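You operate a simulated robot arm through the tools that you are given. There is no shell and no other tool.

The job below is to be done with a simulated robot arm. You get a single attempt, and the scene is never put back.

## Task
Measure 200 ml of milk in the small measuring jug and stir it into the oats.
Fine: the oats are in the speckled bowl; jugs and spoon go back. Set down upright: jug, small measuring jug.

It is judged by the outcome, as a careful person would: the job done as asked, and still so three seconds after it is handed in. It fails if anything else is knocked over, pushed out of place, dropped, spilled or broken.

## Robot
A 7-joint arm with a two-finger parallel gripper, fixed in place. Base frame: the origin is on the floor under the middle of its stand, x ahead of it, y to its left, z up. Lengths are in cm, angles in degrees, forces in N, time in s.
It reaches about 147.9 cm from its shoulder. Its first joint turns from -166.0 to 166.0 degrees. Payload 4.4 kg.
Tool frame: the origin (TCP) lies between the finger pads and is the grasp point; the fingertips stand 2.3 cm ahead of it; z points along the fingers, y is the line along which they close. The gripper opens to 9.4 cm. The fingers are 3.8 cm wide and 1 cm thick; the gripper's body (5.4 by 9.6 cm) begins 3.9 cm behind the TCP.
Orientation is told as [roll, pitch, yaw] about the base's x, y, z axes, in that order, counted from this pose: with the fingers straight down and closing along the base's y, the tool's x points along the base's -x, its y along +y and its z along -z.

## Interface
- The arm moves only by the tool apply_moves. Its arguments are lists of equal length, an entry for each row: "dr": the turn, a rotation vector about the tool's x, y, z in degrees, a list of three; "travel": the shift along the tool's x, y, z in mm, a list of three; "claw": the opening, from 0 (shut) to 1 (fully open). In form: {"dr": [[wx, wy, wz], ...], "travel": [[dx, dy, dz], ...], "claw": [claw, ...]}. A call has 1 to 20 rows; each row shifts and turns the commanded pose from where the row before left it, along the tool's axes as they then stand. A row lasts 0.2 s, in which the tool goes at most 5 cm and 8.6 degrees; a call with a longer step from one row to the next is refused whole, and so is a gripper value outside its range. Where a pose cannot be reached the arm comes as near as it can. A force on the tool above 40 N (or 10 N above the force at the start of the call, whichever is more), or a blocked arm, ends the call early, and 0.2 s more pass. Each finger travels about 7.2 cm/s and halts on what it meets, pressing with about 32 N; the grip force reading is that of the motor and also rises with nothing between the fingers. The clock runs only during rows and for 0.2 s after the last one: add rows that do not move to give the fingers time. It gives the time, the measured TCP pose, the force on the tool (base axes), the opening and the grip force at its end, in the units of the frame above (readings bear some noise), with the torque about the TCP (base axes, N m) and any sound that the robot's microphone picked up, and new pictures: "views" is both (left out), scene, wrist or none.
- Cameras (640 x 400 px; columns grow to the right, rows downward): "scene" is fixed at [21.76, 49.8, 164.8]; the picture's right is [-0.42, -0.91, 0.00], its down [-0.46, 0.21, -0.86] and it looks along [0.78, -0.37, -0.50] (base axes); focal length 325 px, centre (320, 200). "wrist" rides on the gripper at [8.6, 1.6, -7.4] in the tool frame; the picture's right is [-0.18, 0.98, 0.00], its down [-0.58, -0.11, -0.81] and it looks along [-0.79, -0.15, 0.59] (tool axes); focal length 243 px, centre (320, 200). There is no depth. A picture from a camera that has moved, and an enlarged one, comes with that camera's place and axes in the base frame and with its lens.
- inspect(camera, box): a new picture of the part [left, top, right, bottom] of that camera's present view, enlarged. It takes no simulated time.
- hand_in(): hands the job in; it is judged then, once.

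Nothing tells you positions but the pictures and the camera data. Unless the task says otherwise, let go and move clear before handing in.

The tools are called after "Emit:" by a JSON object that holds its "op" and its "data". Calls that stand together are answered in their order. apply_moves: Moves the arm, as the interface text tells. Its arguments: {"type":"object","properties":{"dr":{"type":"array","items":{"type":"array","items":{"type":"number"}}},"travel":{"type":"array","items":{"type":"array","items":{"type":"number"}}},"claw":{"type":"array","items":{"type":"number"}},"views":{"type":"string","enum":["both","scene","wrist","none"]}},"required":["dr","travel","claw"]} The other tools are called the same way: inspect (camera, box) takes an enlarged picture of a part of a camera's view; hand_in () hands the job in.

At the start:

```text
clock: 0.0
tcp_pos: [77.87, -6.81, 136.17]
ee_rot: [-0.2, -0.1, 0.0]
wrist_force: [-0.4, -0.9, -0.2]
moment: [-0.04, 0.01, 0.01]
finger_gap: 9.39
grasp_force: 0.0
```

scene: 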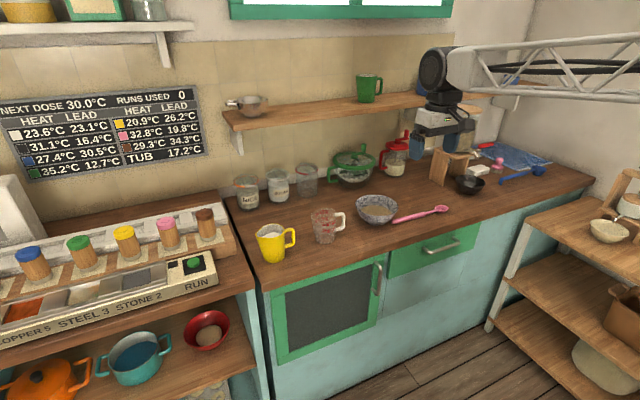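
wrist: 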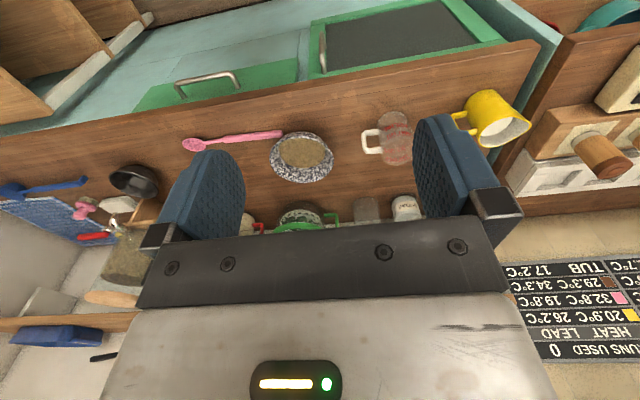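

I see a kitchen counter with a yellow jug (milk, probably), a small clear measuring jug with a white handle, a speckled bowl with oats and a pink spoon. I'll take enlarged pictures before moving anything.

Emit:
{"op": "inspect", "data": {"camera": "scene", "box": [230, 180, 350, 270]}}

Emit:
{"op": "inspect", "data": {"camera": "scene", "box": [340, 160, 460, 240]}}

Emit:
{"op": "inspect", "data": {"camera": "wrist", "box": [340, 70, 560, 220]}}

Emit:
{"op": "inspect", "data": {"camera": "wrist", "box": [160, 100, 360, 230]}}

```text
4.44 times, centred on (290, 225) of scene
camera zoom: at [21.76, 49.8, 164.8], right [-0.42, -0.91, 0.0], down [-0.46, 0.21, -0.86], along [0.78, -0.37, -0.5], focal length 1443 px, centre (453, 89)
```

zoom: 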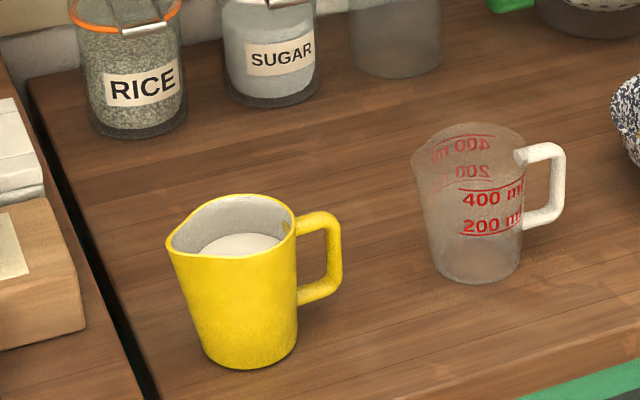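

```text
5.00 times, centred on (400, 200) of scene
camera zoom: at [21.76, 49.8, 164.8], right [-0.42, -0.91, 0.0], down [-0.46, 0.21, -0.86], along [0.78, -0.37, -0.5], focal length 1624 px, centre (-80, 200)
```

zoom: 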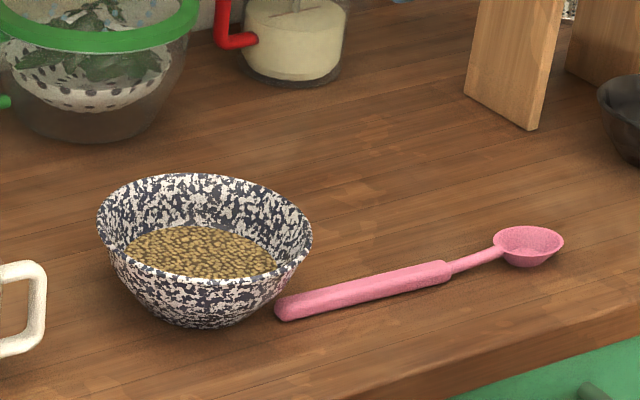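

```text
2.67 times, centred on (450, 145) of wrist
camera zoom: at [69.24, -4.99, 143.56], right [0.18, 0.98, 0.0], down [0.58, -0.11, 0.81], along [0.79, -0.15, -0.59], focal length 647 px, centre (-27, 347)
```

zoom: 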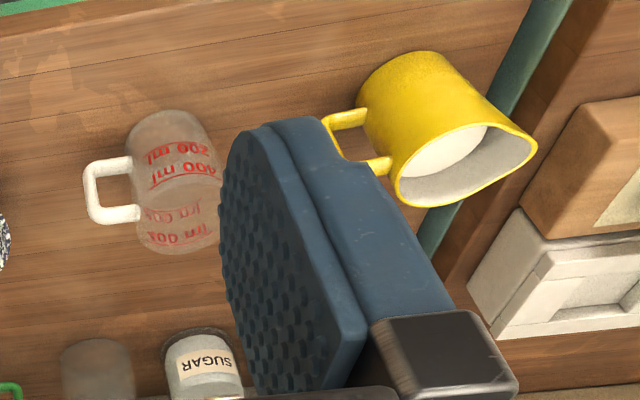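

```text
3.08 times, centred on (260, 165) of wrist
camera zoom: at [69.24, -4.99, 143.56], right [0.18, 0.98, 0.0], down [0.58, -0.11, 0.81], along [0.79, -0.15, -0.59], focal length 746 px, centre (505, 308)
```

zoom: 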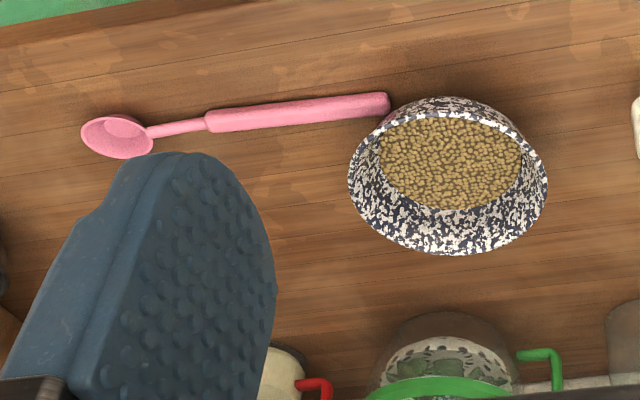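

The jugs sit at about (107, 27) for the yellow one and (109.5, 6.5) for the measuring jug. The bowl is near (113, -18), the counter top is at about z = 91, and the handles point roughly towards -y. I want the camera above the gripper for horizontal handle grasps, so I'll start by turning the tool about its own axis up here in free space.

Emit:
{"op": "apply_moves", "data": {"dr": [[0, 0, 8.5], [0, 0, 8.5], [0, 0, 8.5], [0, 0, 8.5], [0, 0, 8.5], [0, 0, 8.5], [0, 0, 8.5], [0, 0, 8.5], [0, 0, 8.5], [0, 0, 8.5]], "travel": [[0, 0, 0], [0, 0, 0], [0, 0, 0], [0, 0, 0], [0, 0, 0], [0, 0, 0], [0, 0, 0], [0, 0, 0], [0, 0, 0], [0, 0, 0]], "claw": [1, 1, 1, 1, 1, 1, 1, 1, 1, 1]}}

```text
clock: 2.2
tcp_pos: [77.9, -6.76, 136.22]
ee_rot: [0.0, 0.1, -85.0]
wrist_force: [0.0, 0.3, -0.9]
moment: [0.01, 0.01, 0.01]
finger_gap: 9.39
grasp_force: 0.0
camera wrist: at [78.79, 2.15, 143.6], right [0.99, -0.1, 0.0], down [-0.06, -0.59, 0.81], along [-0.08, -0.8, -0.59], focal length 243 px, centre (320, 200)
```

scene: 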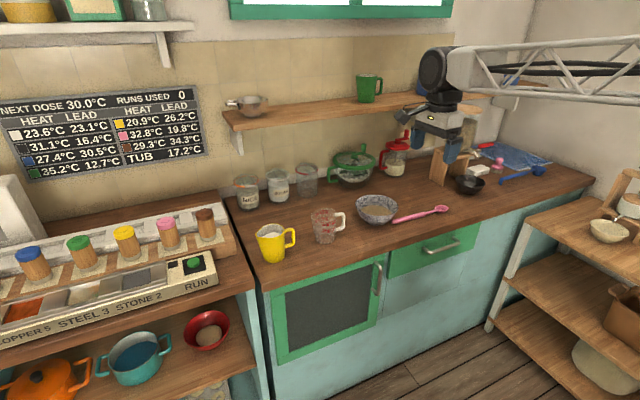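
wrist: 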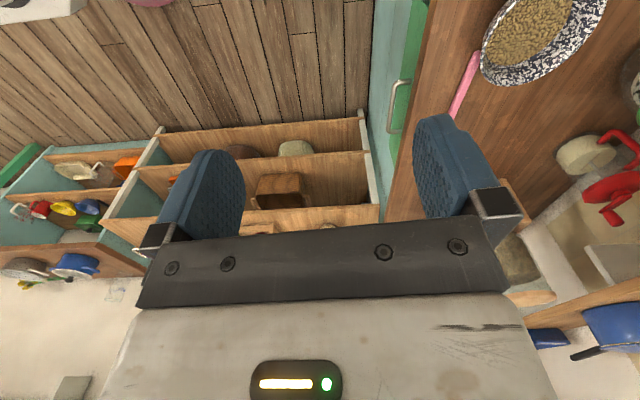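

The tool has turned 85° without trouble. I'll carry on to about 180° and look again.

Emit:
{"op": "apply_moves", "data": {"dr": [[0, 0, 8.5], [0, 0, 8.5], [0, 0, 8.5], [0, 0, 8.5], [0, 0, 8.5], [0, 0, 8.5], [0, 0, 8.5], [0, 0, 8.5], [0, 0, 8.5], [0, 0, 8.5], [0, 0, 8.5], [0, 0, 1.5]], "travel": [[0, 0, 0], [0, 0, 0], [0, 0, 0], [0, 0, 0], [0, 0, 0], [0, 0, 0], [0, 0, 0], [0, 0, 0], [0, 0, 0], [0, 0, 0], [0, 0, 0], [0, 0, 0]], "claw": [1, 1, 1, 1, 1, 1, 1, 1, 1, 1, 1, 1]}}

```text
clock: 4.8
tcp_pos: [77.71, -8.34, 136.67]
ee_rot: [-0.4, 0.2, -179.0]
wrist_force: [-1.3, 0.0, 2.6]
moment: [0.04, -0.09, 0.01]
finger_gap: 9.38
grasp_force: 0.1
out of reach, approached as far as the arm can: row 11, 12
camera wrist: at [86.36, -9.83, 143.94], right [-0.17, -0.99, -0.01], down [-0.59, 0.09, 0.81], along [-0.79, 0.14, -0.59], focal length 243 px, centre (320, 200)
```

scene: 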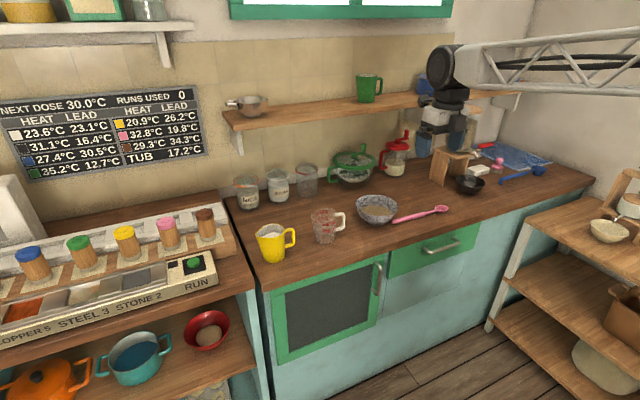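
wrist: 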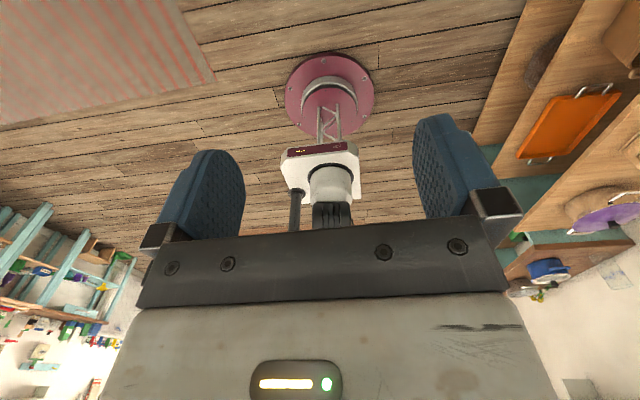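

The wrist's last joint nears its limit at about 175°. From here the pour roll goes the other way, which suits this plan. Next I'll pitch the fingers up to point towards +x so the camera rides on top.

Emit:
{"op": "apply_moves", "data": {"dr": [[0, 0, -4], [0, 8.5, 0], [0, 8.5, 0], [0, 8.5, 0], [0, 8.5, 0], [0, 8.5, 0], [0, 8.5, 0], [0, 8.5, 0], [0, 8.5, 0]], "travel": [[0, 0, 0], [0, 0, 0], [0, 0, 0], [0, 0, 0], [0, 0, 0], [0, 0, 0], [0, 0, 0], [0, 0, 0], [0, 0, 0]], "claw": [1, 1, 1, 1, 1, 1, 1, 1, 1]}}

```text
clock: 6.8
tcp_pos: [77.86, -8.3, 136.43]
ee_rot: [0.4, 68.2, -175.7]
wrist_force: [0.4, 0.5, -0.2]
moment: [0.03, -0.04, -0.03]
finger_gap: 9.39
grasp_force: 0.1
camera wrist: at [74.21, -10.18, 147.15], right [0.0, -0.99, -0.17], down [-0.97, 0.04, -0.24], along [0.24, 0.16, -0.96], focal length 243 px, centre (320, 200)
```

scene: 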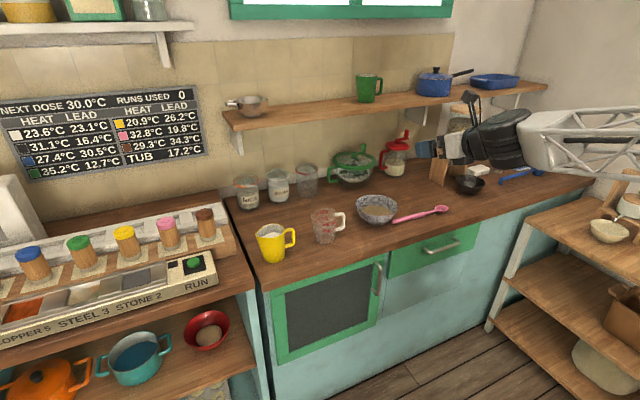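
wrist: 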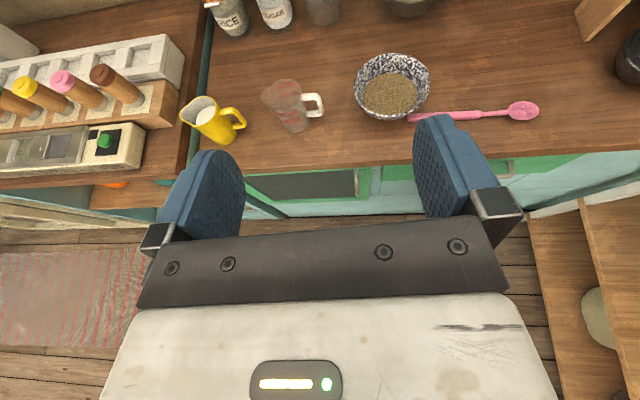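

The wrist camera now looks down on the worktop from above. I'll zoom in to fix the exact positions and handle directions.

Emit:
{"op": "inspect", "data": {"camera": "wrist", "box": [170, 60, 350, 172]}}

Emit:
{"op": "inspect", "data": {"camera": "wrist", "box": [340, 40, 560, 178]}}

```text
3.56 times, centred on (260, 116) of wrist
camera zoom: at [74.21, -10.18, 147.15], right [0.0, -0.99, -0.17], down [-0.97, 0.04, -0.24], along [0.24, 0.16, -0.96], focal length 863 px, centre (533, 499)
```

zoom: 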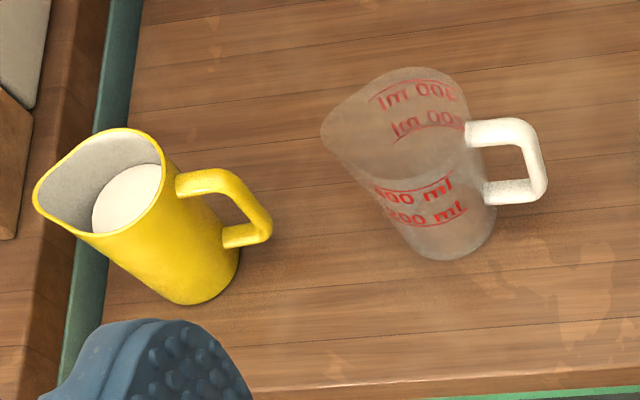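

```text
2.90 times, centred on (450, 109) of wrist
camera zoom: at [74.21, -10.18, 147.15], right [0.0, -0.99, -0.17], down [-0.97, 0.04, -0.24], along [0.24, 0.16, -0.96], focal length 703 px, centre (-57, 464)
```

zoom: 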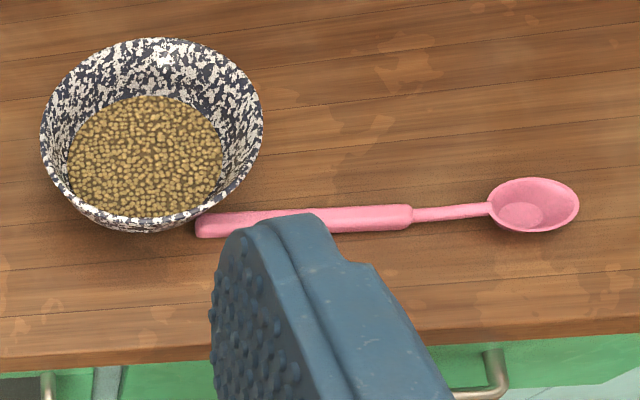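

Triangulating from both cameras puts the counter at about z = 90. The yellow jug is near (108, 26.5) and the measuring jug near (110, 6). The bowl is near (113.8, -18.7) and the spoon lies along y at about x = 107. I'll look closer at the measuring marks and the handles.

Emit:
{"op": "inspect", "data": {"camera": "scene", "box": [305, 200, 353, 250]}}

Emit:
{"op": "inspect", "data": {"camera": "scene", "box": [250, 215, 305, 270]}}

Emit:
{"op": "inspect", "data": {"camera": "wrist", "box": [175, 85, 255, 150]}}

Emit:
{"op": "inspect", "data": {"camera": "wrist", "box": [255, 70, 335, 140]}}

```text
8.00 times, centred on (329, 225) of scene
camera zoom: at [21.76, 49.8, 164.8], right [-0.42, -0.91, 0.0], down [-0.46, 0.21, -0.86], along [0.78, -0.37, -0.5], focal length 2598 px, centre (248, 0)
```

zoom: 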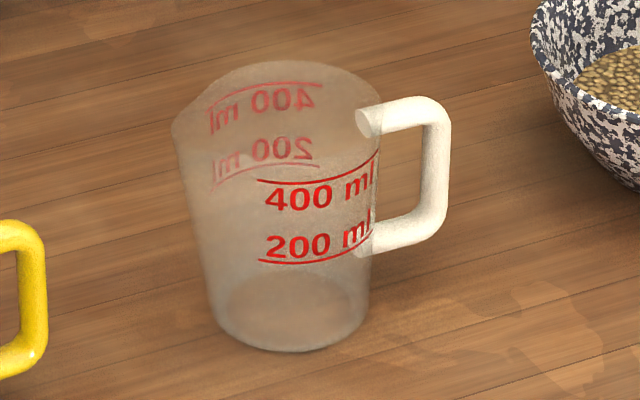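

```text
7.27 times, centred on (278, 242) of scene
camera zoom: at [21.76, 49.8, 164.8], right [-0.42, -0.91, 0.0], down [-0.46, 0.21, -0.86], along [0.78, -0.37, -0.5], focal length 2362 px, centre (629, -109)
```

zoom: 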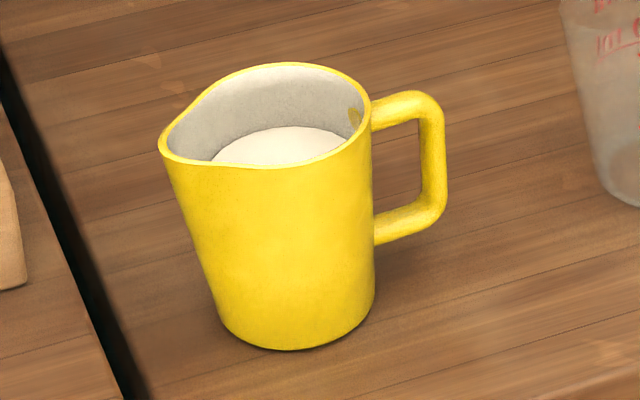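

```text
6.15 times, centred on (215, 118) of wrist
camera zoom: at [74.21, -10.18, 147.15], right [0.0, -0.99, -0.17], down [-0.97, 0.04, -0.24], along [0.24, 0.16, -0.96], focal length 1493 px, centre (966, 708)
```

zoom: 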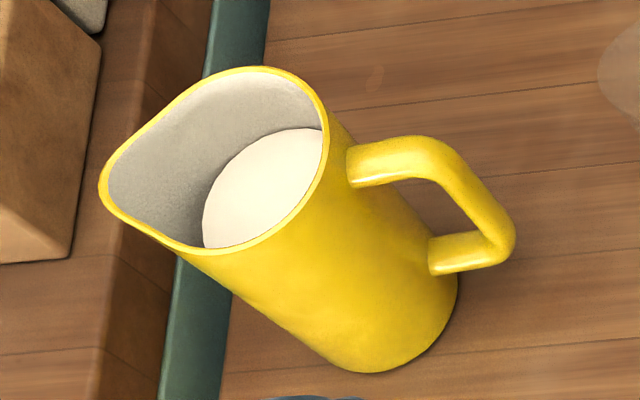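

```text
5.71 times, centred on (295, 105) of wrist
camera zoom: at [74.21, -10.18, 147.15], right [0.0, -0.99, -0.17], down [-0.97, 0.04, -0.24], along [0.24, 0.16, -0.96], focal length 1386 px, centre (463, 743)
```

zoom: 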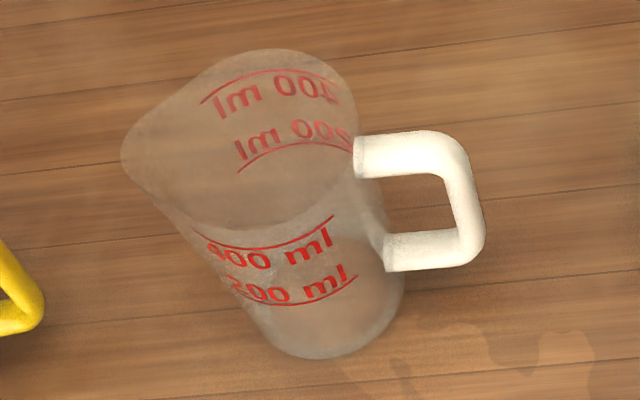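

The jugs are alike: about 11 cm tall with roughly 4 cm radius. Their handle bars sit near (109.5, 19.3, 96) on the yellow jug and (110.7, -1.7, 96) on the measuring jug. The 200 ml line is about 4.4 cm above the base. I'll level the gripper and move to a viewing position in front of the yellow jug's handle.

Emit:
{"op": "apply_moves", "data": {"dr": [[0, 8.4, 0], [0, 8.4, 0], [0, 0, 0], [0, 0, 0], [0, 0, 0], [0, 0, 0], [0, 0, 0], [0, 0, 0], [0, 0, 0], [0, 0, 0], [0, 0, 0], [0, 0, 0], [0, 0, 0], [0, 0, 0], [0, 0, 0]], "travel": [[0, 0, 0], [0, 0, 0], [-26.2, -21.2, 17.8], [-26.2, -21.2, 17.8], [-26.2, -21.2, 17.8], [-26.2, -21.2, 17.8], [-26.2, -21.2, 17.8], [-26.2, -21.2, 17.8], [-26.2, -21.2, 17.8], [-26.2, -21.2, 17.8], [-26.2, -21.2, 17.8], [-26.2, -21.2, 17.8], [-26.2, -21.2, 17.8], [-26.2, -21.2, 17.8], [0, 0, 0]], "claw": [1, 1, 0.27, 0.27, 0.27, 0.27, 0.27, 0.27, 0.27, 0.27, 0.27, 0.27, 0.27, 0.27, 0.27]}}

```text
clock: 10.0
tcp_pos: [96.26, 3.63, 107.63]
ee_rot: [-2.3, 84.2, -175.9]
wrist_force: [0.0, -0.5, 0.9]
moment: [0.0, -0.03, 0.04]
finger_gap: 2.55
grasp_force: 0.1
out of reach, approached as far as the arm can: row 8, 9, 10, 11, 12, 13, 14
camera wrist: at [89.91, 1.27, 116.9], right [0.09, -0.98, -0.19], down [-0.87, 0.01, -0.5], along [0.49, 0.21, -0.85], focal length 243 px, centre (320, 200)
```

scene: 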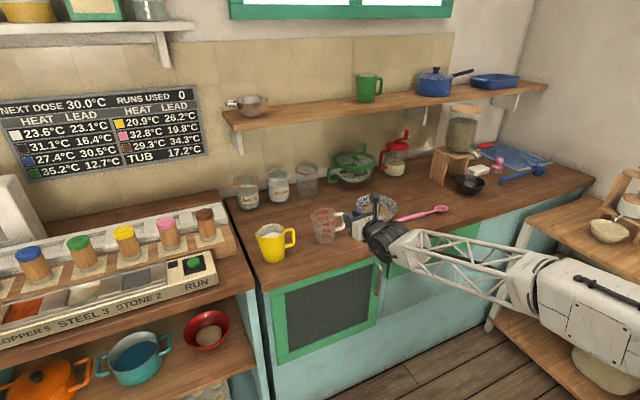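
wrist: 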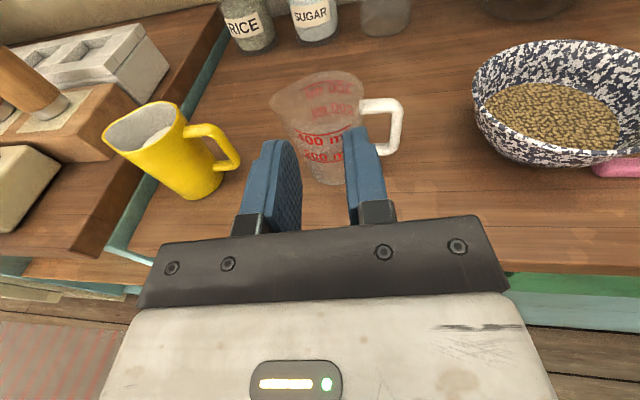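

The arm stopped short at (96, 3.6, 107.6), so a joint is probably at its limit with this roll. I'll test by rolling back a little and watching where the tool goes.

Emit:
{"op": "apply_moves", "data": {"dr": [[0, 0, -5], [0, 0, -5], [0, 0, 0]], "travel": [[0, 0, 0], [0, 0, 0], [0, 0, 0]], "claw": [0.27, 0.27, 0.27]}}

```text
clock: 10.8
tcp_pos: [96.59, 1.13, 108.29]
ee_rot: [61.3, 78.7, -113.3]
wrist_force: [0.1, 1.2, 0.2]
moment: [0.0, -0.01, 0.01]
finger_gap: 2.54
grasp_force: 0.0
out of reach, approached as far as the arm can: row 1, 2
camera wrist: at [90.08, 0.59, 117.75], right [0.08, -1.0, -0.01], down [-0.86, -0.07, -0.51], along [0.51, 0.05, -0.86], focal length 243 px, centre (320, 200)
```

scene: 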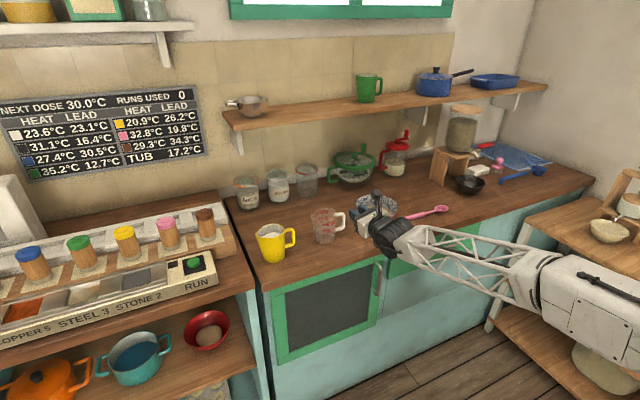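
wrist: 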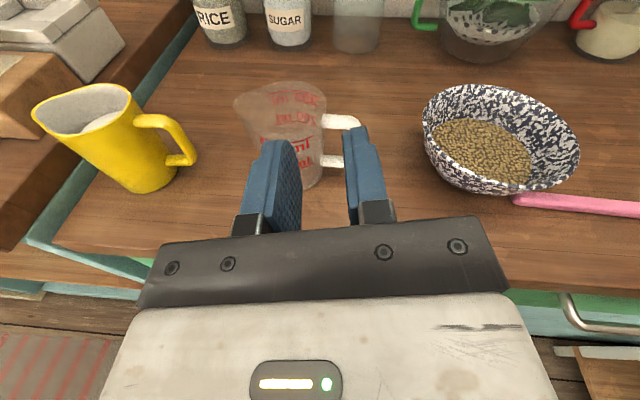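

The wrist can't hold a camera-up horizontal pose: the last joint runs out and drags the elbow sideways. A better option is to grip each handle from above with the fingers closing along x and tilted toward the jug, then pour by rolling about x. First I'll back out and up.

Emit:
{"op": "apply_moves", "data": {"dr": [[0, 0, 0], [0, 0, 0], [0, 0, 0], [0, 0, 0], [0, 0, 0], [0, 0, 0]], "travel": [[35, 0, -30], [35, 0, -30], [35, 0, -30], [35, 0, -30], [35, 0, -30], [35, 0, -30]], "claw": [0.5, 0.5, 0.5, 0.5, 0.5, 0.5], "views": "scene"}}

```text
clock: 12.2
tcp_pos: [80.46, 3.5, 130.5]
ee_rot: [61.8, 78.6, -113.7]
wrist_force: [0.1, 0.0, -0.6]
moment: [-0.02, -0.06, 0.01]
finger_gap: 4.68
grasp_force: 0.1
```

scene: 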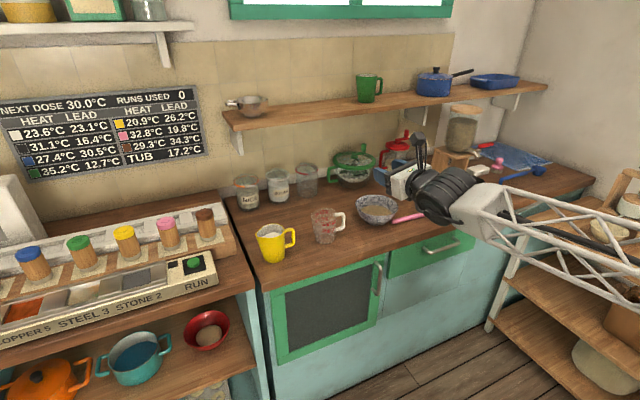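

The arm moves freely again. I'll bring the fingers straight down and turn back so that they close along x.

Emit:
{"op": "apply_moves", "data": {"dr": [[0, -8.46, 0], [0, -8.46, 0], [0, -8.46, 0], [0, -8.46, 0], [0, -8.46, 0], [0, -8.46, 0], [0, -8.46, 0], [0, -8.46, 0], [0, -8.46, 0], [0, -8.46, 0], [0, 0, -8.5], [0, 0, -8.5], [0, 0, -8.5], [0, 0, -8.5], [0, 0, -8.5], [0, 0, -8.5], [0, 0, -8.5], [0, 0, -8.5], [0, 0, -8.5], [0, 0, 0]], "travel": [[0, 0, 0], [0, 0, 0], [0, 0, 0], [0, 0, 0], [0, 0, 0], [0, 0, 0], [0, 0, 0], [0, 0, 0], [0, 0, 0], [0, 0, 0], [0, 0, 0], [0, 0, 0], [0, 0, 0], [0, 0, 0], [0, 0, 0], [0, 0, 0], [0, 0, 0], [0, 0, 0], [0, 0, 0], [0, 0, 0]], "claw": [0.5, 0.5, 0.5, 0.5, 0.5, 0.5, 0.5, 0.5, 0.5, 0.5, 0.5, 0.5, 0.5, 0.5, 0.5, 0.5, 0.5, 0.5, 0.5, 0.5]}}

```text
clock: 16.4
tcp_pos: [79.33, 4.4, 123.13]
ee_rot: [25.0, -6.0, -98.4]
wrist_force: [-1.0, 1.0, -0.5]
moment: [0.03, 0.02, 0.03]
finger_gap: 4.7
grasp_force: 0.1
out of reach, approached as far as the arm can: row 5, 6, 7, 8, 9, 10
camera wrist: at [79.05, 14.06, 129.53], right [0.86, -0.27, 0.43], down [-0.51, -0.44, 0.74], along [-0.01, -0.86, -0.51], focal length 243 px, centre (320, 200)
```

scene: 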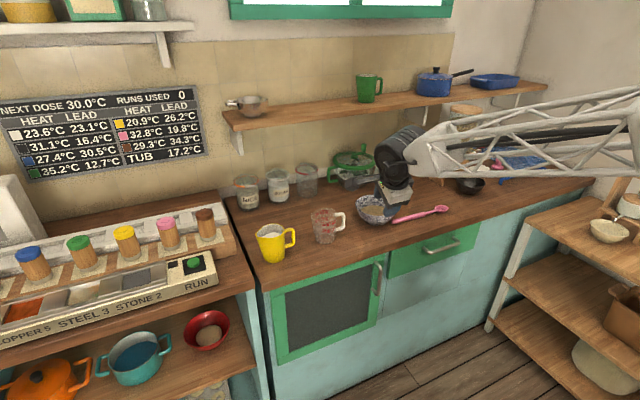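
wrist: 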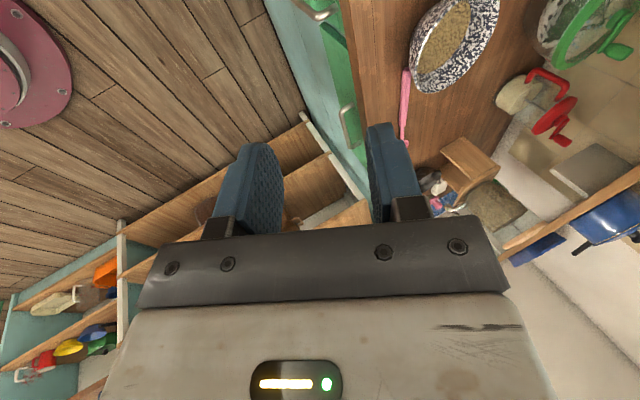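

The orientation drifted slightly on the way. I'll correct it to straight down with the fingers closing along x.

Emit:
{"op": "apply_moves", "data": {"dr": [[6.1, 1.9, -1.75], [6.1, 1.9, -1.75], [6.1, 1.9, -1.75], [6.1, 1.9, -1.75], [0, 0, 0]], "travel": [[0, 0, -20], [0, 0, -20], [0, 0, -20], [0, 0, -20], [0, 0, 0]], "claw": [0.5, 0.5, 0.5, 0.5, 0.5]}}

```text
clock: 17.6
tcp_pos: [77.64, 5.26, 123.73]
ee_rot: [22.3, -7.3, -97.8]
wrist_force: [-0.1, 0.6, -0.3]
moment: [-0.01, 0.01, -0.01]
finger_gap: 4.73
grasp_force: 0.0
out of reach, approached as far as the arm can: row 1, 2, 3, 4
camera wrist: at [77.67, 14.9, 130.0], right [0.88, -0.26, 0.39], down [-0.47, -0.43, 0.77], along [-0.03, -0.87, -0.5], focal length 243 px, centre (320, 200)
```

scene: 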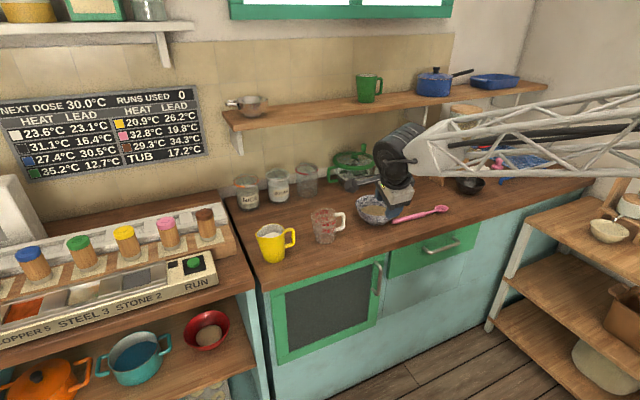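
wrist: 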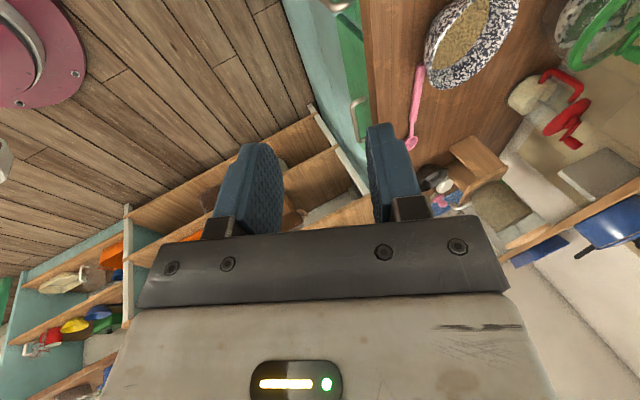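

A joint limit still blocks straight-down this close to the base. I'll move outward over the counter, where the arm can unfold, and straighten the tool there.

Emit:
{"op": "apply_moves", "data": {"dr": [[0, 0, 0], [0, 0, 0], [0, 0, 0], [0, 0, 0], [0, 0, 0], [0, 0, 0], [0, 0, 0], [5.4, 2.1, -1.6], [5.4, 2.1, -1.6], [5.4, 2.1, -1.6], [5.4, 2.1, -1.6], [0, 0, 0]], "travel": [[-10.4, 38.3, 4.9], [-10.4, 38.3, 4.9], [-10.4, 38.3, 4.9], [-10.4, 38.3, 4.9], [-10.4, 38.3, 4.9], [-10.4, 38.3, 4.9], [-10.4, 38.3, 4.9], [0, 0, 0], [0, 0, 0], [0, 0, 0], [0, 0, 0], [0, 0, 0]], "claw": [0.5, 0.5, 0.5, 0.5, 0.5, 0.5, 0.5, 0.5, 0.5, 0.5, 0.5, 0.5]}}

```text
clock: 20.2
tcp_pos: [85.13, 2.08, 119.65]
ee_rot: [22.5, -7.6, -97.8]
wrist_force: [0.8, -0.2, 0.4]
moment: [0.0, 0.02, -0.01]
finger_gap: 4.69
grasp_force: 0.0
out of reach, approached as far as the arm can: row 1, 2, 3, 4, 5, 6, 7, 8, 9, 10, 11
camera wrist: at [85.01, 11.77, 125.9], right [0.88, -0.26, 0.4], down [-0.47, -0.42, 0.77], along [-0.03, -0.87, -0.49], focal length 243 px, centre (320, 200)
```

scene: 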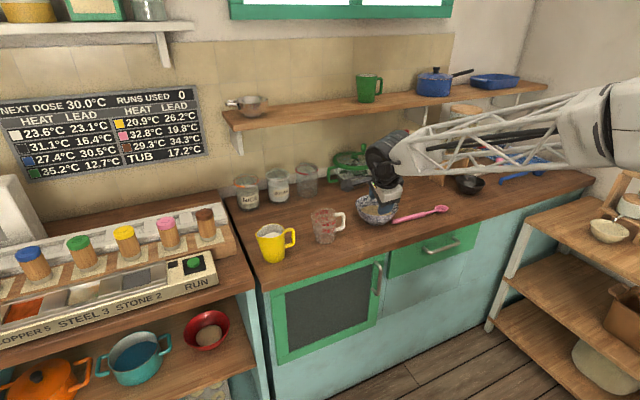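
wrist: 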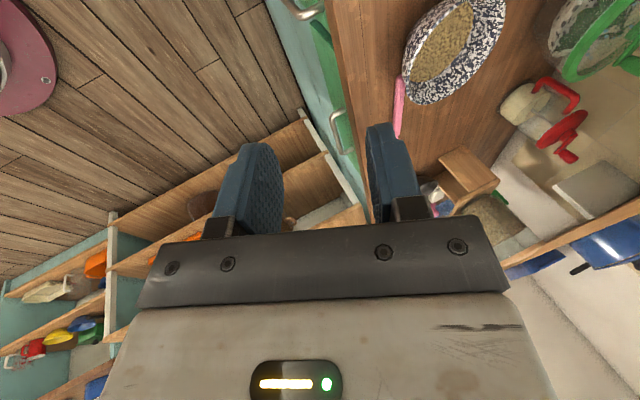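

The elbow has swung out to the right and the last joint seems stuck at its end stop. I'll turn the tool back toward its starting yaw to free it.

Emit:
{"op": "apply_moves", "data": {"dr": [[0, 0, -8.5], [0, 0, -8.5], [0, 0, -8.5], [0, 0, -8.5], [0, 0, -8.5], [0, 0, -8.5], [0, 0, -8.5], [0, 0, -8.5], [0, 0, 0]], "travel": [[0, 0, 0], [0, 0, 0], [0, 0, 0], [0, 0, 0], [0, 0, 0], [0, 0, 0], [0, 0, 0], [0, 0, 0], [0, 0, 0]], "claw": [0.5, 0.5, 0.5, 0.5, 0.5, 0.5, 0.5, 0.5, 0.5]}}

```text
clock: 22.2
tcp_pos: [84.9, 1.91, 119.79]
ee_rot: [1.0, -23.7, -28.6]
wrist_force: [0.5, 0.2, -0.8]
moment: [0.01, 0.02, 0.01]
finger_gap: 4.7
grasp_force: 0.0
camera wrist: at [76.03, 8.56, 123.08], right [0.61, 0.79, 0.09], down [0.12, -0.21, 0.97], along [0.78, -0.58, -0.23], focal length 243 px, centre (320, 200)
```

scene: 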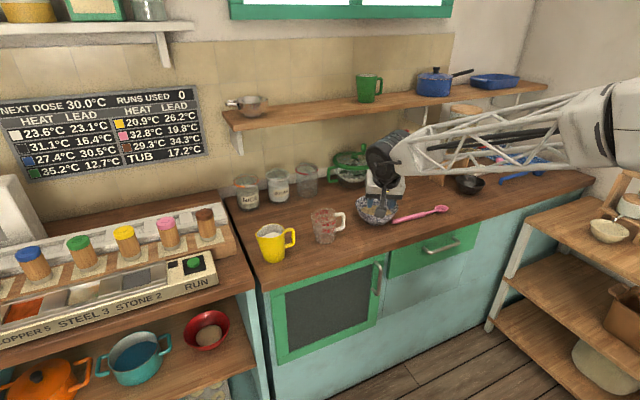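
wrist: 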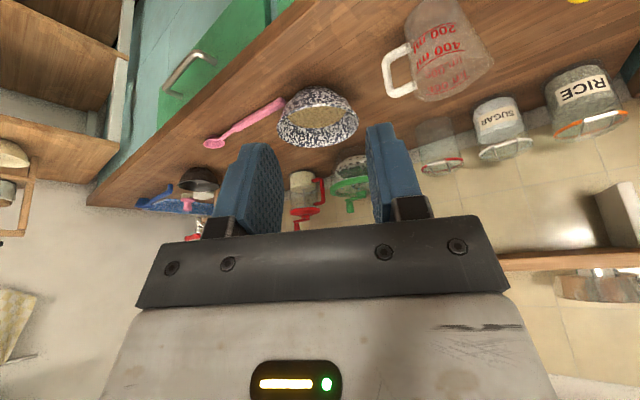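

That freed the wrist. Now I'll bring the fingers vertical.

Emit:
{"op": "apply_moves", "data": {"dr": [[0, 7.9, 0], [0, 7.9, 0], [0, 7.9, 0], [0, 0, 0]], "travel": [[0, 0, -30], [0, 0, -30], [0, 0, -30], [0, 0, 0]], "claw": [0.5, 0.5, 0.5, 0.5]}}

```text
clock: 23.2
tcp_pos: [84.88, 1.93, 119.72]
ee_rot: [1.1, -23.7, -28.7]
wrist_force: [0.8, -0.7, 0.1]
moment: [0.04, 0.0, 0.02]
finger_gap: 4.69
grasp_force: 0.0
out of reach, approached as far as the arm can: row 1, 2, 3
camera wrist: at [76.04, 8.57, 123.08], right [0.61, 0.79, 0.09], down [0.12, -0.21, 0.97], along [0.78, -0.58, -0.23], focal length 243 px, centre (320, 200)
```

scene: 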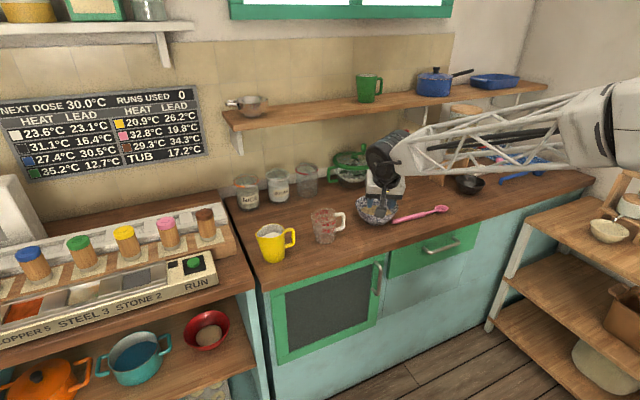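
wrist: 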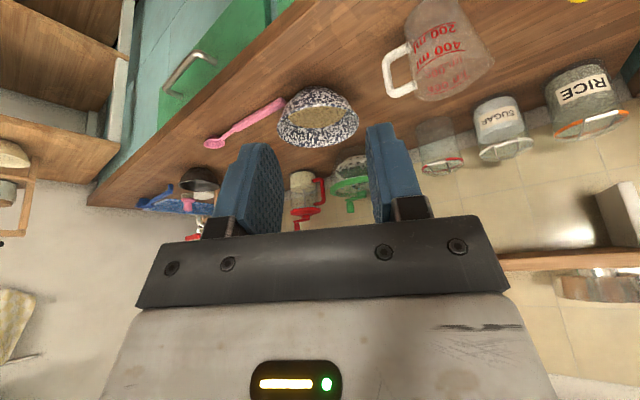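

Straightening is still blocked, so another joint must be at its limit. I'll look closely at the arm's posture.

Emit:
{"op": "inspect", "data": {"camera": "scene", "box": [340, 50, 640, 237]}}

Emit:
{"op": "inspect", "data": {"camera": "scene", "box": [350, 110, 450, 220]}}

```text
2.13 times, centred on (490, 144) of scene
camera zoom: at [21.76, 49.8, 164.8], right [-0.42, -0.91, 0.0], down [-0.46, 0.21, -0.86], along [0.78, -0.37, -0.5], focal length 693 px, centre (-43, 320)
```

zoom: 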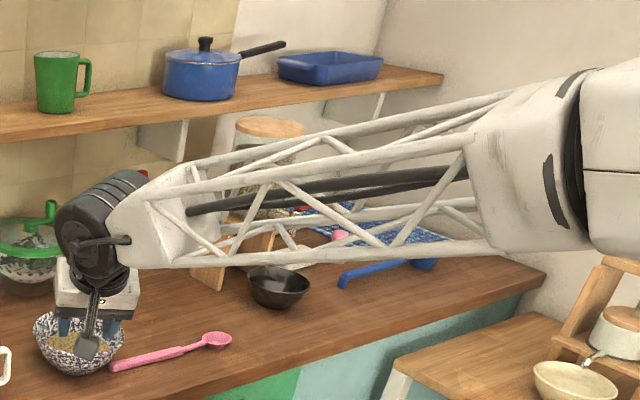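

```text
3.64 times, centred on (400, 165) of scene
camera zoom: at [21.76, 49.8, 164.8], right [-0.42, -0.91, 0.0], down [-0.46, 0.21, -0.86], along [0.78, -0.37, -0.5], focal length 1181 px, centre (29, 327)
```

zoom: 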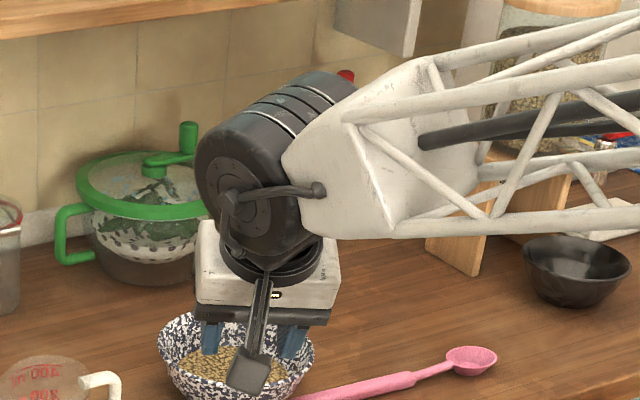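

The lower arm lies across with the elbow far right. With the last joint on its upper stop, turning the tool further that way should pull the elbow back to centre, so I'll try that here in free space.

Emit:
{"op": "apply_moves", "data": {"dr": [[0, 0, 8.5], [0, 0, 8.5], [0, 0, 8.5], [0, 0, 8.5], [0, 0, 8.5], [0, 0, 8.5], [0, 0, 8.5], [0, 0, 8.5], [0, 0, 8.5], [0, 0, 8.5], [0, 0, 8.5], [0, 0, 8.5], [0, 0, 8.5], [0, 0, 8.5], [0, 0, 0]], "travel": [[0, 0, 0], [0, 0, 0], [0, 0, 0], [0, 0, 0], [0, 0, 0], [0, 0, 0], [0, 0, 0], [0, 0, 0], [0, 0, 0], [0, 0, 0], [0, 0, 0], [0, 0, 0], [0, 0, 0], [0, 0, 0], [0, 0, 0]], "claw": [0.5, 0.5, 0.5, 0.5, 0.5, 0.5, 0.5, 0.5, 0.5, 0.5, 0.5, 0.5, 0.5, 0.5, 0.5]}}

```text
clock: 26.4
tcp_pos: [84.88, 1.98, 119.97]
ee_rot: [20.5, 12.2, -145.3]
wrist_force: [-0.4, 0.2, -1.3]
moment: [0.03, 0.01, 0.0]
finger_gap: 4.7
grasp_force: 0.0
camera wrist: at [89.9, 6.75, 128.97], right [0.32, -0.9, 0.3], down [-0.81, -0.09, 0.58], along [-0.49, -0.42, -0.76], focal length 243 px, centre (320, 200)
```

scene: 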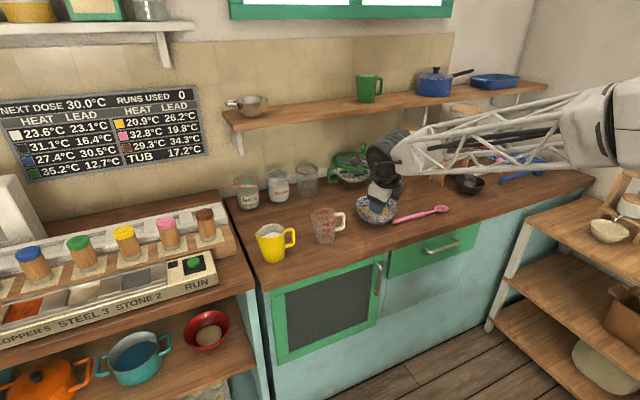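
wrist: 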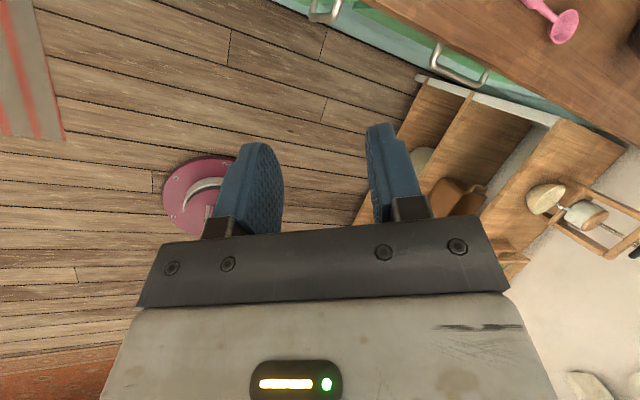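

Only the last joint moved, so the elbow isn't as far out as I feared. I'll turn back and try small moves in each direction to find out which ones are blocked.

Emit:
{"op": "apply_moves", "data": {"dr": [[0, 0, -8.5], [0, 0, -8.5], [0, 0, -8.5], [0, 0, -8.5], [0, 0, -8.5], [0, 0, -8.5], [0, 0, -8.5], [4, 0, 0], [-4, 0, 0], [0, 4, 0], [0, -4, 0], [0, 0, 0], [0, 0, 0], [0, 0, 0], [0, 0, 0], [0, 0, 0], [0, 0, 0]], "travel": [[0, 0, 0], [0, 0, 0], [0, 0, 0], [0, 0, 0], [0, 0, 0], [0, 0, 0], [0, 0, 0], [0, 0, 0], [0, 0, 0], [0, 0, 0], [0, 0, 0], [-3.8, 7.1, -18.4], [3.8, -7.1, 18.4], [-0.1, 18.6, 7.3], [0.1, -18.6, -7.3], [19.5, 1.2, -3.5], [-19.5, -1.2, 3.5]], "claw": [0.5, 0.5, 0.5, 0.5, 0.5, 0.5, 0.5, 0.5, 0.5, 0.5, 0.5, 0.5, 0.5, 0.5, 0.5, 0.5, 0.5], "views": "scene"}}

```text
clock: 30.0
tcp_pos: [84.27, 2.09, 117.19]
ee_rot: [21.6, -14.5, -91.3]
wrist_force: [0.3, 0.4, 0.3]
moment: [-0.02, 0.0, 0.02]
finger_gap: 4.7
grasp_force: 0.1
out of reach, approached as far as the arm can: row 8, 10
```

scene: 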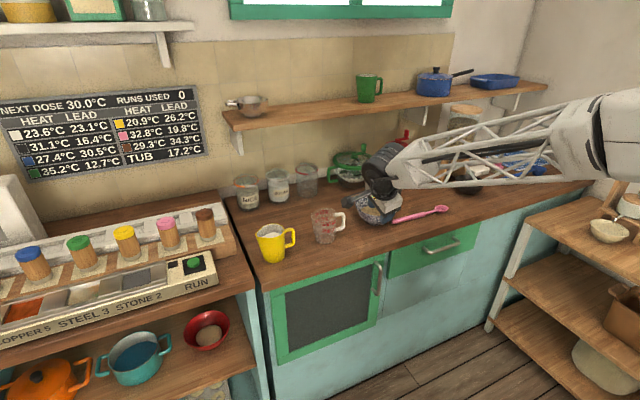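

Translations are fine, but pitching the fingers down is blocked. The wrist has flipped through its straight position, so I need to unflip it: straighten the hand along the forearm, bend it upward, then roll it round the forearm. Up first.

Emit:
{"op": "apply_moves", "data": {"dr": [[-7.81, 2.49, 0], [-7.81, 2.49, 0], [-7.81, 2.49, 0], [-7.81, 2.49, 0], [-7.81, 2.49, 0], [-7.81, 2.49, 0], [-7.81, 2.49, 0], [-7.81, 2.49, 0], [-7.81, 2.49, 0], [-7.81, 2.49, 0], [0, 0, 0]], "travel": [[8.7, 27.3, 0], [8.7, 27.3, 0], [8.7, 27.3, 0], [8.7, 27.3, 0], [8.7, 27.3, 0], [8.7, 27.3, 0], [8.7, 27.3, 0], [8.7, 27.3, 0], [8.7, 27.3, 0], [8.7, 27.3, 0], [0, 0, 0]], "claw": [0.3, 0.3, 0.3, 0.3, 0.3, 0.3, 0.3, 0.3, 0.3, 0.3, 0.3]}}

```text
clock: 32.4
tcp_pos: [97.33, 13.41, 136.96]
ee_rot: [97.9, -2.7, -71.5]
wrist_force: [-0.6, -0.2, -0.1]
moment: [-0.01, 0.02, 0.04]
finger_gap: 2.8
grasp_force: 0.0
camera wrist: at [87.33, 19.27, 137.08], right [-0.08, -0.17, 0.98], down [-0.55, -0.81, -0.19], along [0.83, -0.56, -0.03], focal length 243 px, centre (320, 200)
```

scene: 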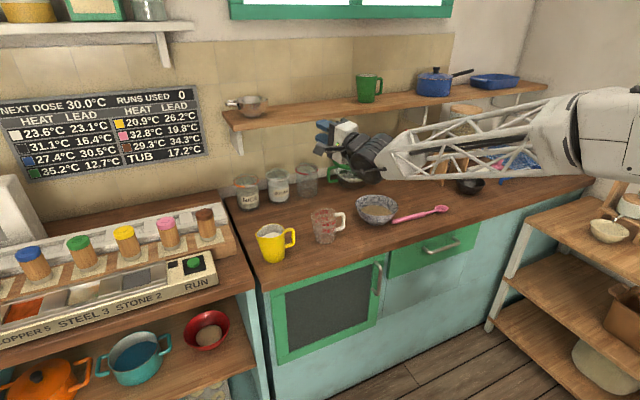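
wrist: 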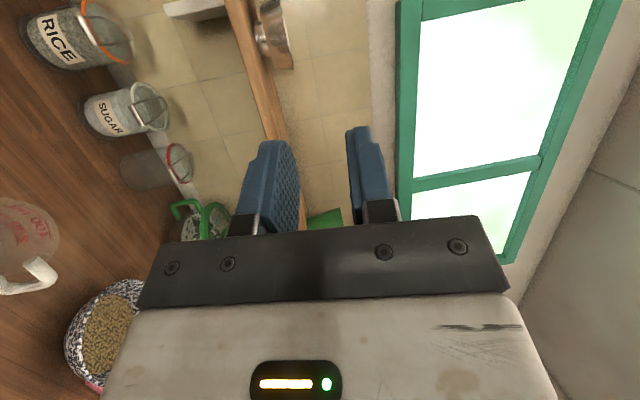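

The hand straightened and bent up with no block. Now I'll roll it half a turn round the forearm axis to unflip the wrist.

Emit:
{"op": "apply_moves", "data": {"dr": [[1.45, 4.64, -6.95], [1.45, 4.64, -6.95], [1.45, 4.64, -6.95], [1.45, 4.64, -6.95], [1.45, 4.64, -6.95], [1.45, 4.64, -6.95], [1.45, 4.64, -6.95], [1.45, 4.64, -6.95], [1.45, 4.64, -6.95], [1.45, 4.64, -6.95], [1.45, 4.64, -6.95], [1.45, 4.64, -6.95], [1.45, 4.64, -6.95], [1.45, 4.64, -6.95], [1.45, 4.64, -6.95], [1.45, 4.64, -6.95], [1.45, 4.64, -6.95], [1.45, 4.64, -6.95], [1.45, 4.64, -6.95], [1.45, 4.64, -6.95]], "travel": [[16.2, -5.1, 0], [16.2, -5.1, 0], [16.2, -5.1, 0], [16.2, -5.1, 0], [16.2, -5.1, 0], [16.2, -5.1, 0], [16.2, -5.1, 0], [16.2, -5.1, 0], [16.2, -5.1, 0], [16.2, -5.1, 0], [16.2, -5.1, 0], [16.2, -5.1, 0], [16.2, -5.1, 0], [16.2, -5.1, 0], [16.2, -5.1, 0], [16.2, -5.1, 0], [16.2, -5.1, 0], [16.2, -5.1, 0], [16.2, -5.1, 0], [16.2, -5.1, 0]], "claw": [0.3, 0.3, 0.3, 0.3, 0.3, 0.3, 0.3, 0.3, 0.3, 0.3, 0.3, 0.3, 0.3, 0.3, 0.3, 0.3, 0.3, 0.3, 0.3, 0.3]}}

```text
clock: 36.6
tcp_pos: [88.5, 7.25, 116.97]
ee_rot: [-31.2, 1.9, 86.3]
wrist_force: [-0.6, 0.3, 0.3]
moment: [0.01, -0.01, 0.02]
finger_gap: 2.81
grasp_force: 0.1
camera wrist: at [82.73, -0.72, 122.56], right [-0.83, 0.22, -0.51], down [-0.29, 0.63, 0.73], along [0.48, 0.75, -0.46], focal length 243 px, centre (320, 200)
```

scene: 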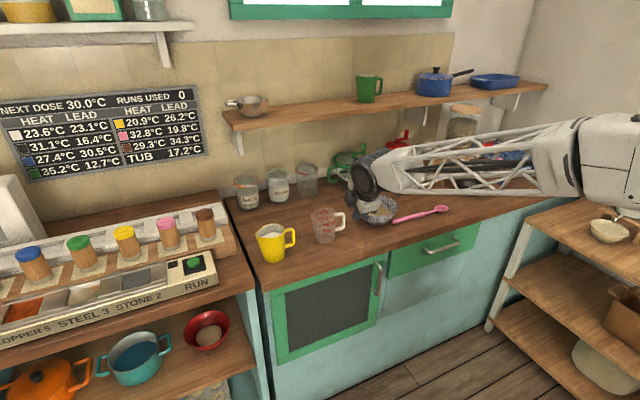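
wrist: 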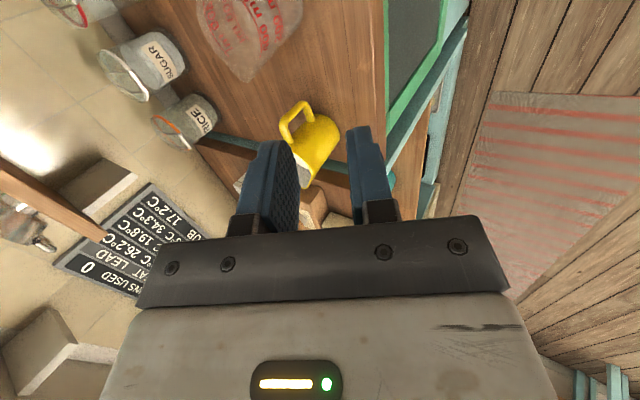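

The wrist is back in its normal branch. Next I'll bring the fingers vertical and turn the last joint so they close along x with the camera on the left.

Emit:
{"op": "apply_moves", "data": {"dr": [[-7.85, -0.6, 0], [-7.85, -0.6, 0], [-7.85, -0.6, 0], [-7.85, -0.6, 0], [0, 0, 8.5], [0, 0, 8.5], [0, 0, 8.5], [0, 0, 8.5], [0, 0, 8.5], [0, 0, 8.5], [0, 0, 8.5], [0, 0, 8.5], [0, 0, 8.5], [0, 0, 8.5], [0, 0, 8.5], [0, 0, 8.5], [0, 0, 8.5], [0, 0, 8.5], [0, 0, 8.5], [0, 0, 8.5]], "travel": [[-2.1, 27.4, 0], [-2.1, 27.4, 0], [-2.1, 27.4, 0], [-2.1, 27.4, 0], [0, 0, 0], [0, 0, 0], [0, 0, 0], [0, 0, 0], [0, 0, 0], [0, 0, 0], [0, 0, 0], [0, 0, 0], [0, 0, 0], [0, 0, 0], [0, 0, 0], [0, 0, 0], [0, 0, 0], [0, 0, 0], [0, 0, 0], [0, 0, 0]], "claw": [0.3, 0.3, 0.3, 0.3, 0.3, 0.3, 0.3, 0.3, 0.3, 0.3, 0.3, 0.3, 0.3, 0.3, 0.3, 0.3, 0.3, 0.3, 0.3, 0.3]}}

```text
clock: 40.8
tcp_pos: [78.3, 8.54, 113.16]
ee_rot: [0.1, 0.5, -49.1]
wrist_force: [0.5, 1.0, -0.9]
moment: [0.01, 0.0, 0.02]
finger_gap: 2.85
grasp_force: 0.1
camera wrist: at [73.92, 16.2, 120.63], right [0.86, 0.5, 0.0], down [0.3, -0.52, 0.8], along [0.4, -0.69, -0.6], focal length 243 px, centre (320, 200)
```

scene: 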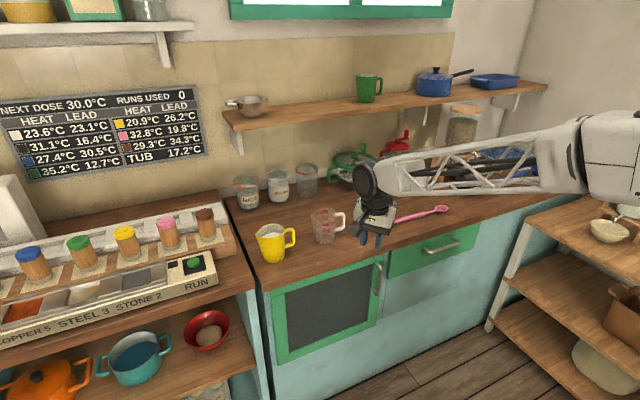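
wrist: 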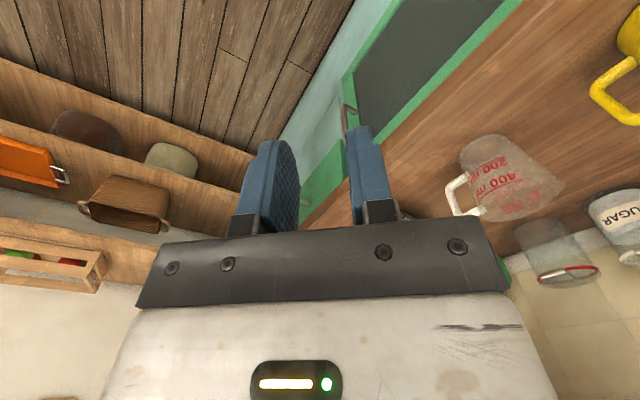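

The wrist is in a healthy configuration now. I'll raise, set the yaw to match the yellow handle, tilt the fingers 30° toward the jug, and move to a point 20 cm short of the handle.

Emit:
{"op": "apply_moves", "data": {"dr": [[0, 0, 7.4], [0, 0, 7.4], [0, 0, 7.4], [0, 0, 7.4], [0, 0, 7.4], [0, 7.5, 0], [0, 7.5, 0], [0, 7.5, 0], [0, 7.5, 0], [0, 0, 0], [0, 0, 0], [0, 0, 0], [0, 0, 0], [0, 0, 0], [0, 0, 0], [0, 0, 0], [0, 0, 0], [0, 0, 0]], "travel": [[0, 0, -24], [0, 0, -24], [0, 0, -24], [0, 0, -24], [0, 0, -24], [0, 0, 0], [0, 0, 0], [0, 0, 0], [0, 0, 0], [-8.4, 39.9, 10.6], [-8.4, 39.9, 10.6], [-8.4, 39.9, 10.6], [-8.4, 39.9, 10.6], [-8.4, 39.9, 10.6], [-8.4, 39.9, 10.6], [-8.4, 39.9, 10.6], [-8.4, 39.9, 10.6], [0, 0, 0]], "claw": [0.3, 0.3, 0.3, 0.3, 0.3, 0.3, 0.3, 0.3, 0.3, 0.45, 0.45, 0.45, 0.45, 0.45, 0.45, 0.45, 0.45, 0.45]}}

```text
clock: 44.6
tcp_pos: [110.3, 9.38, 114.53]
ee_rot: [-0.2, 30.5, -86.1]
wrist_force: [0.4, -0.7, -0.8]
moment: [-0.01, 0.0, 0.0]
finger_gap: 4.22
grasp_force: 0.1
camera wrist: at [111.68, 13.11, 125.25], right [0.99, -0.09, -0.1], down [-0.04, -0.92, 0.4], along [-0.12, -0.39, -0.91], focal length 243 px, centre (320, 200)
```

scene: 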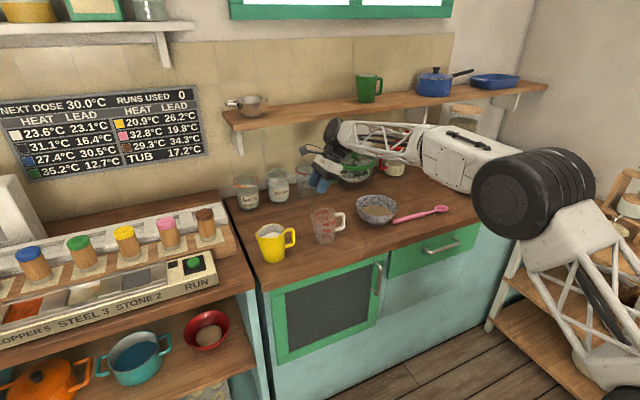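
wrist: 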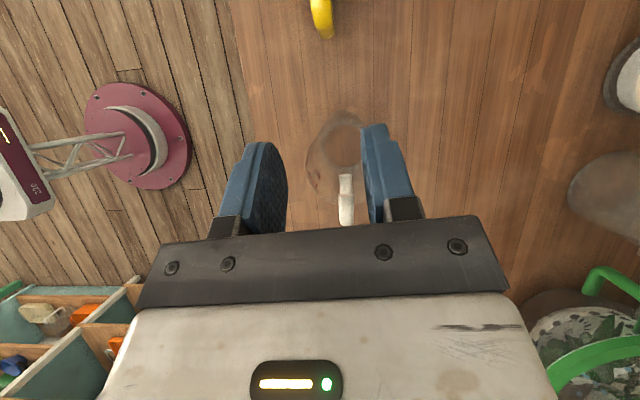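

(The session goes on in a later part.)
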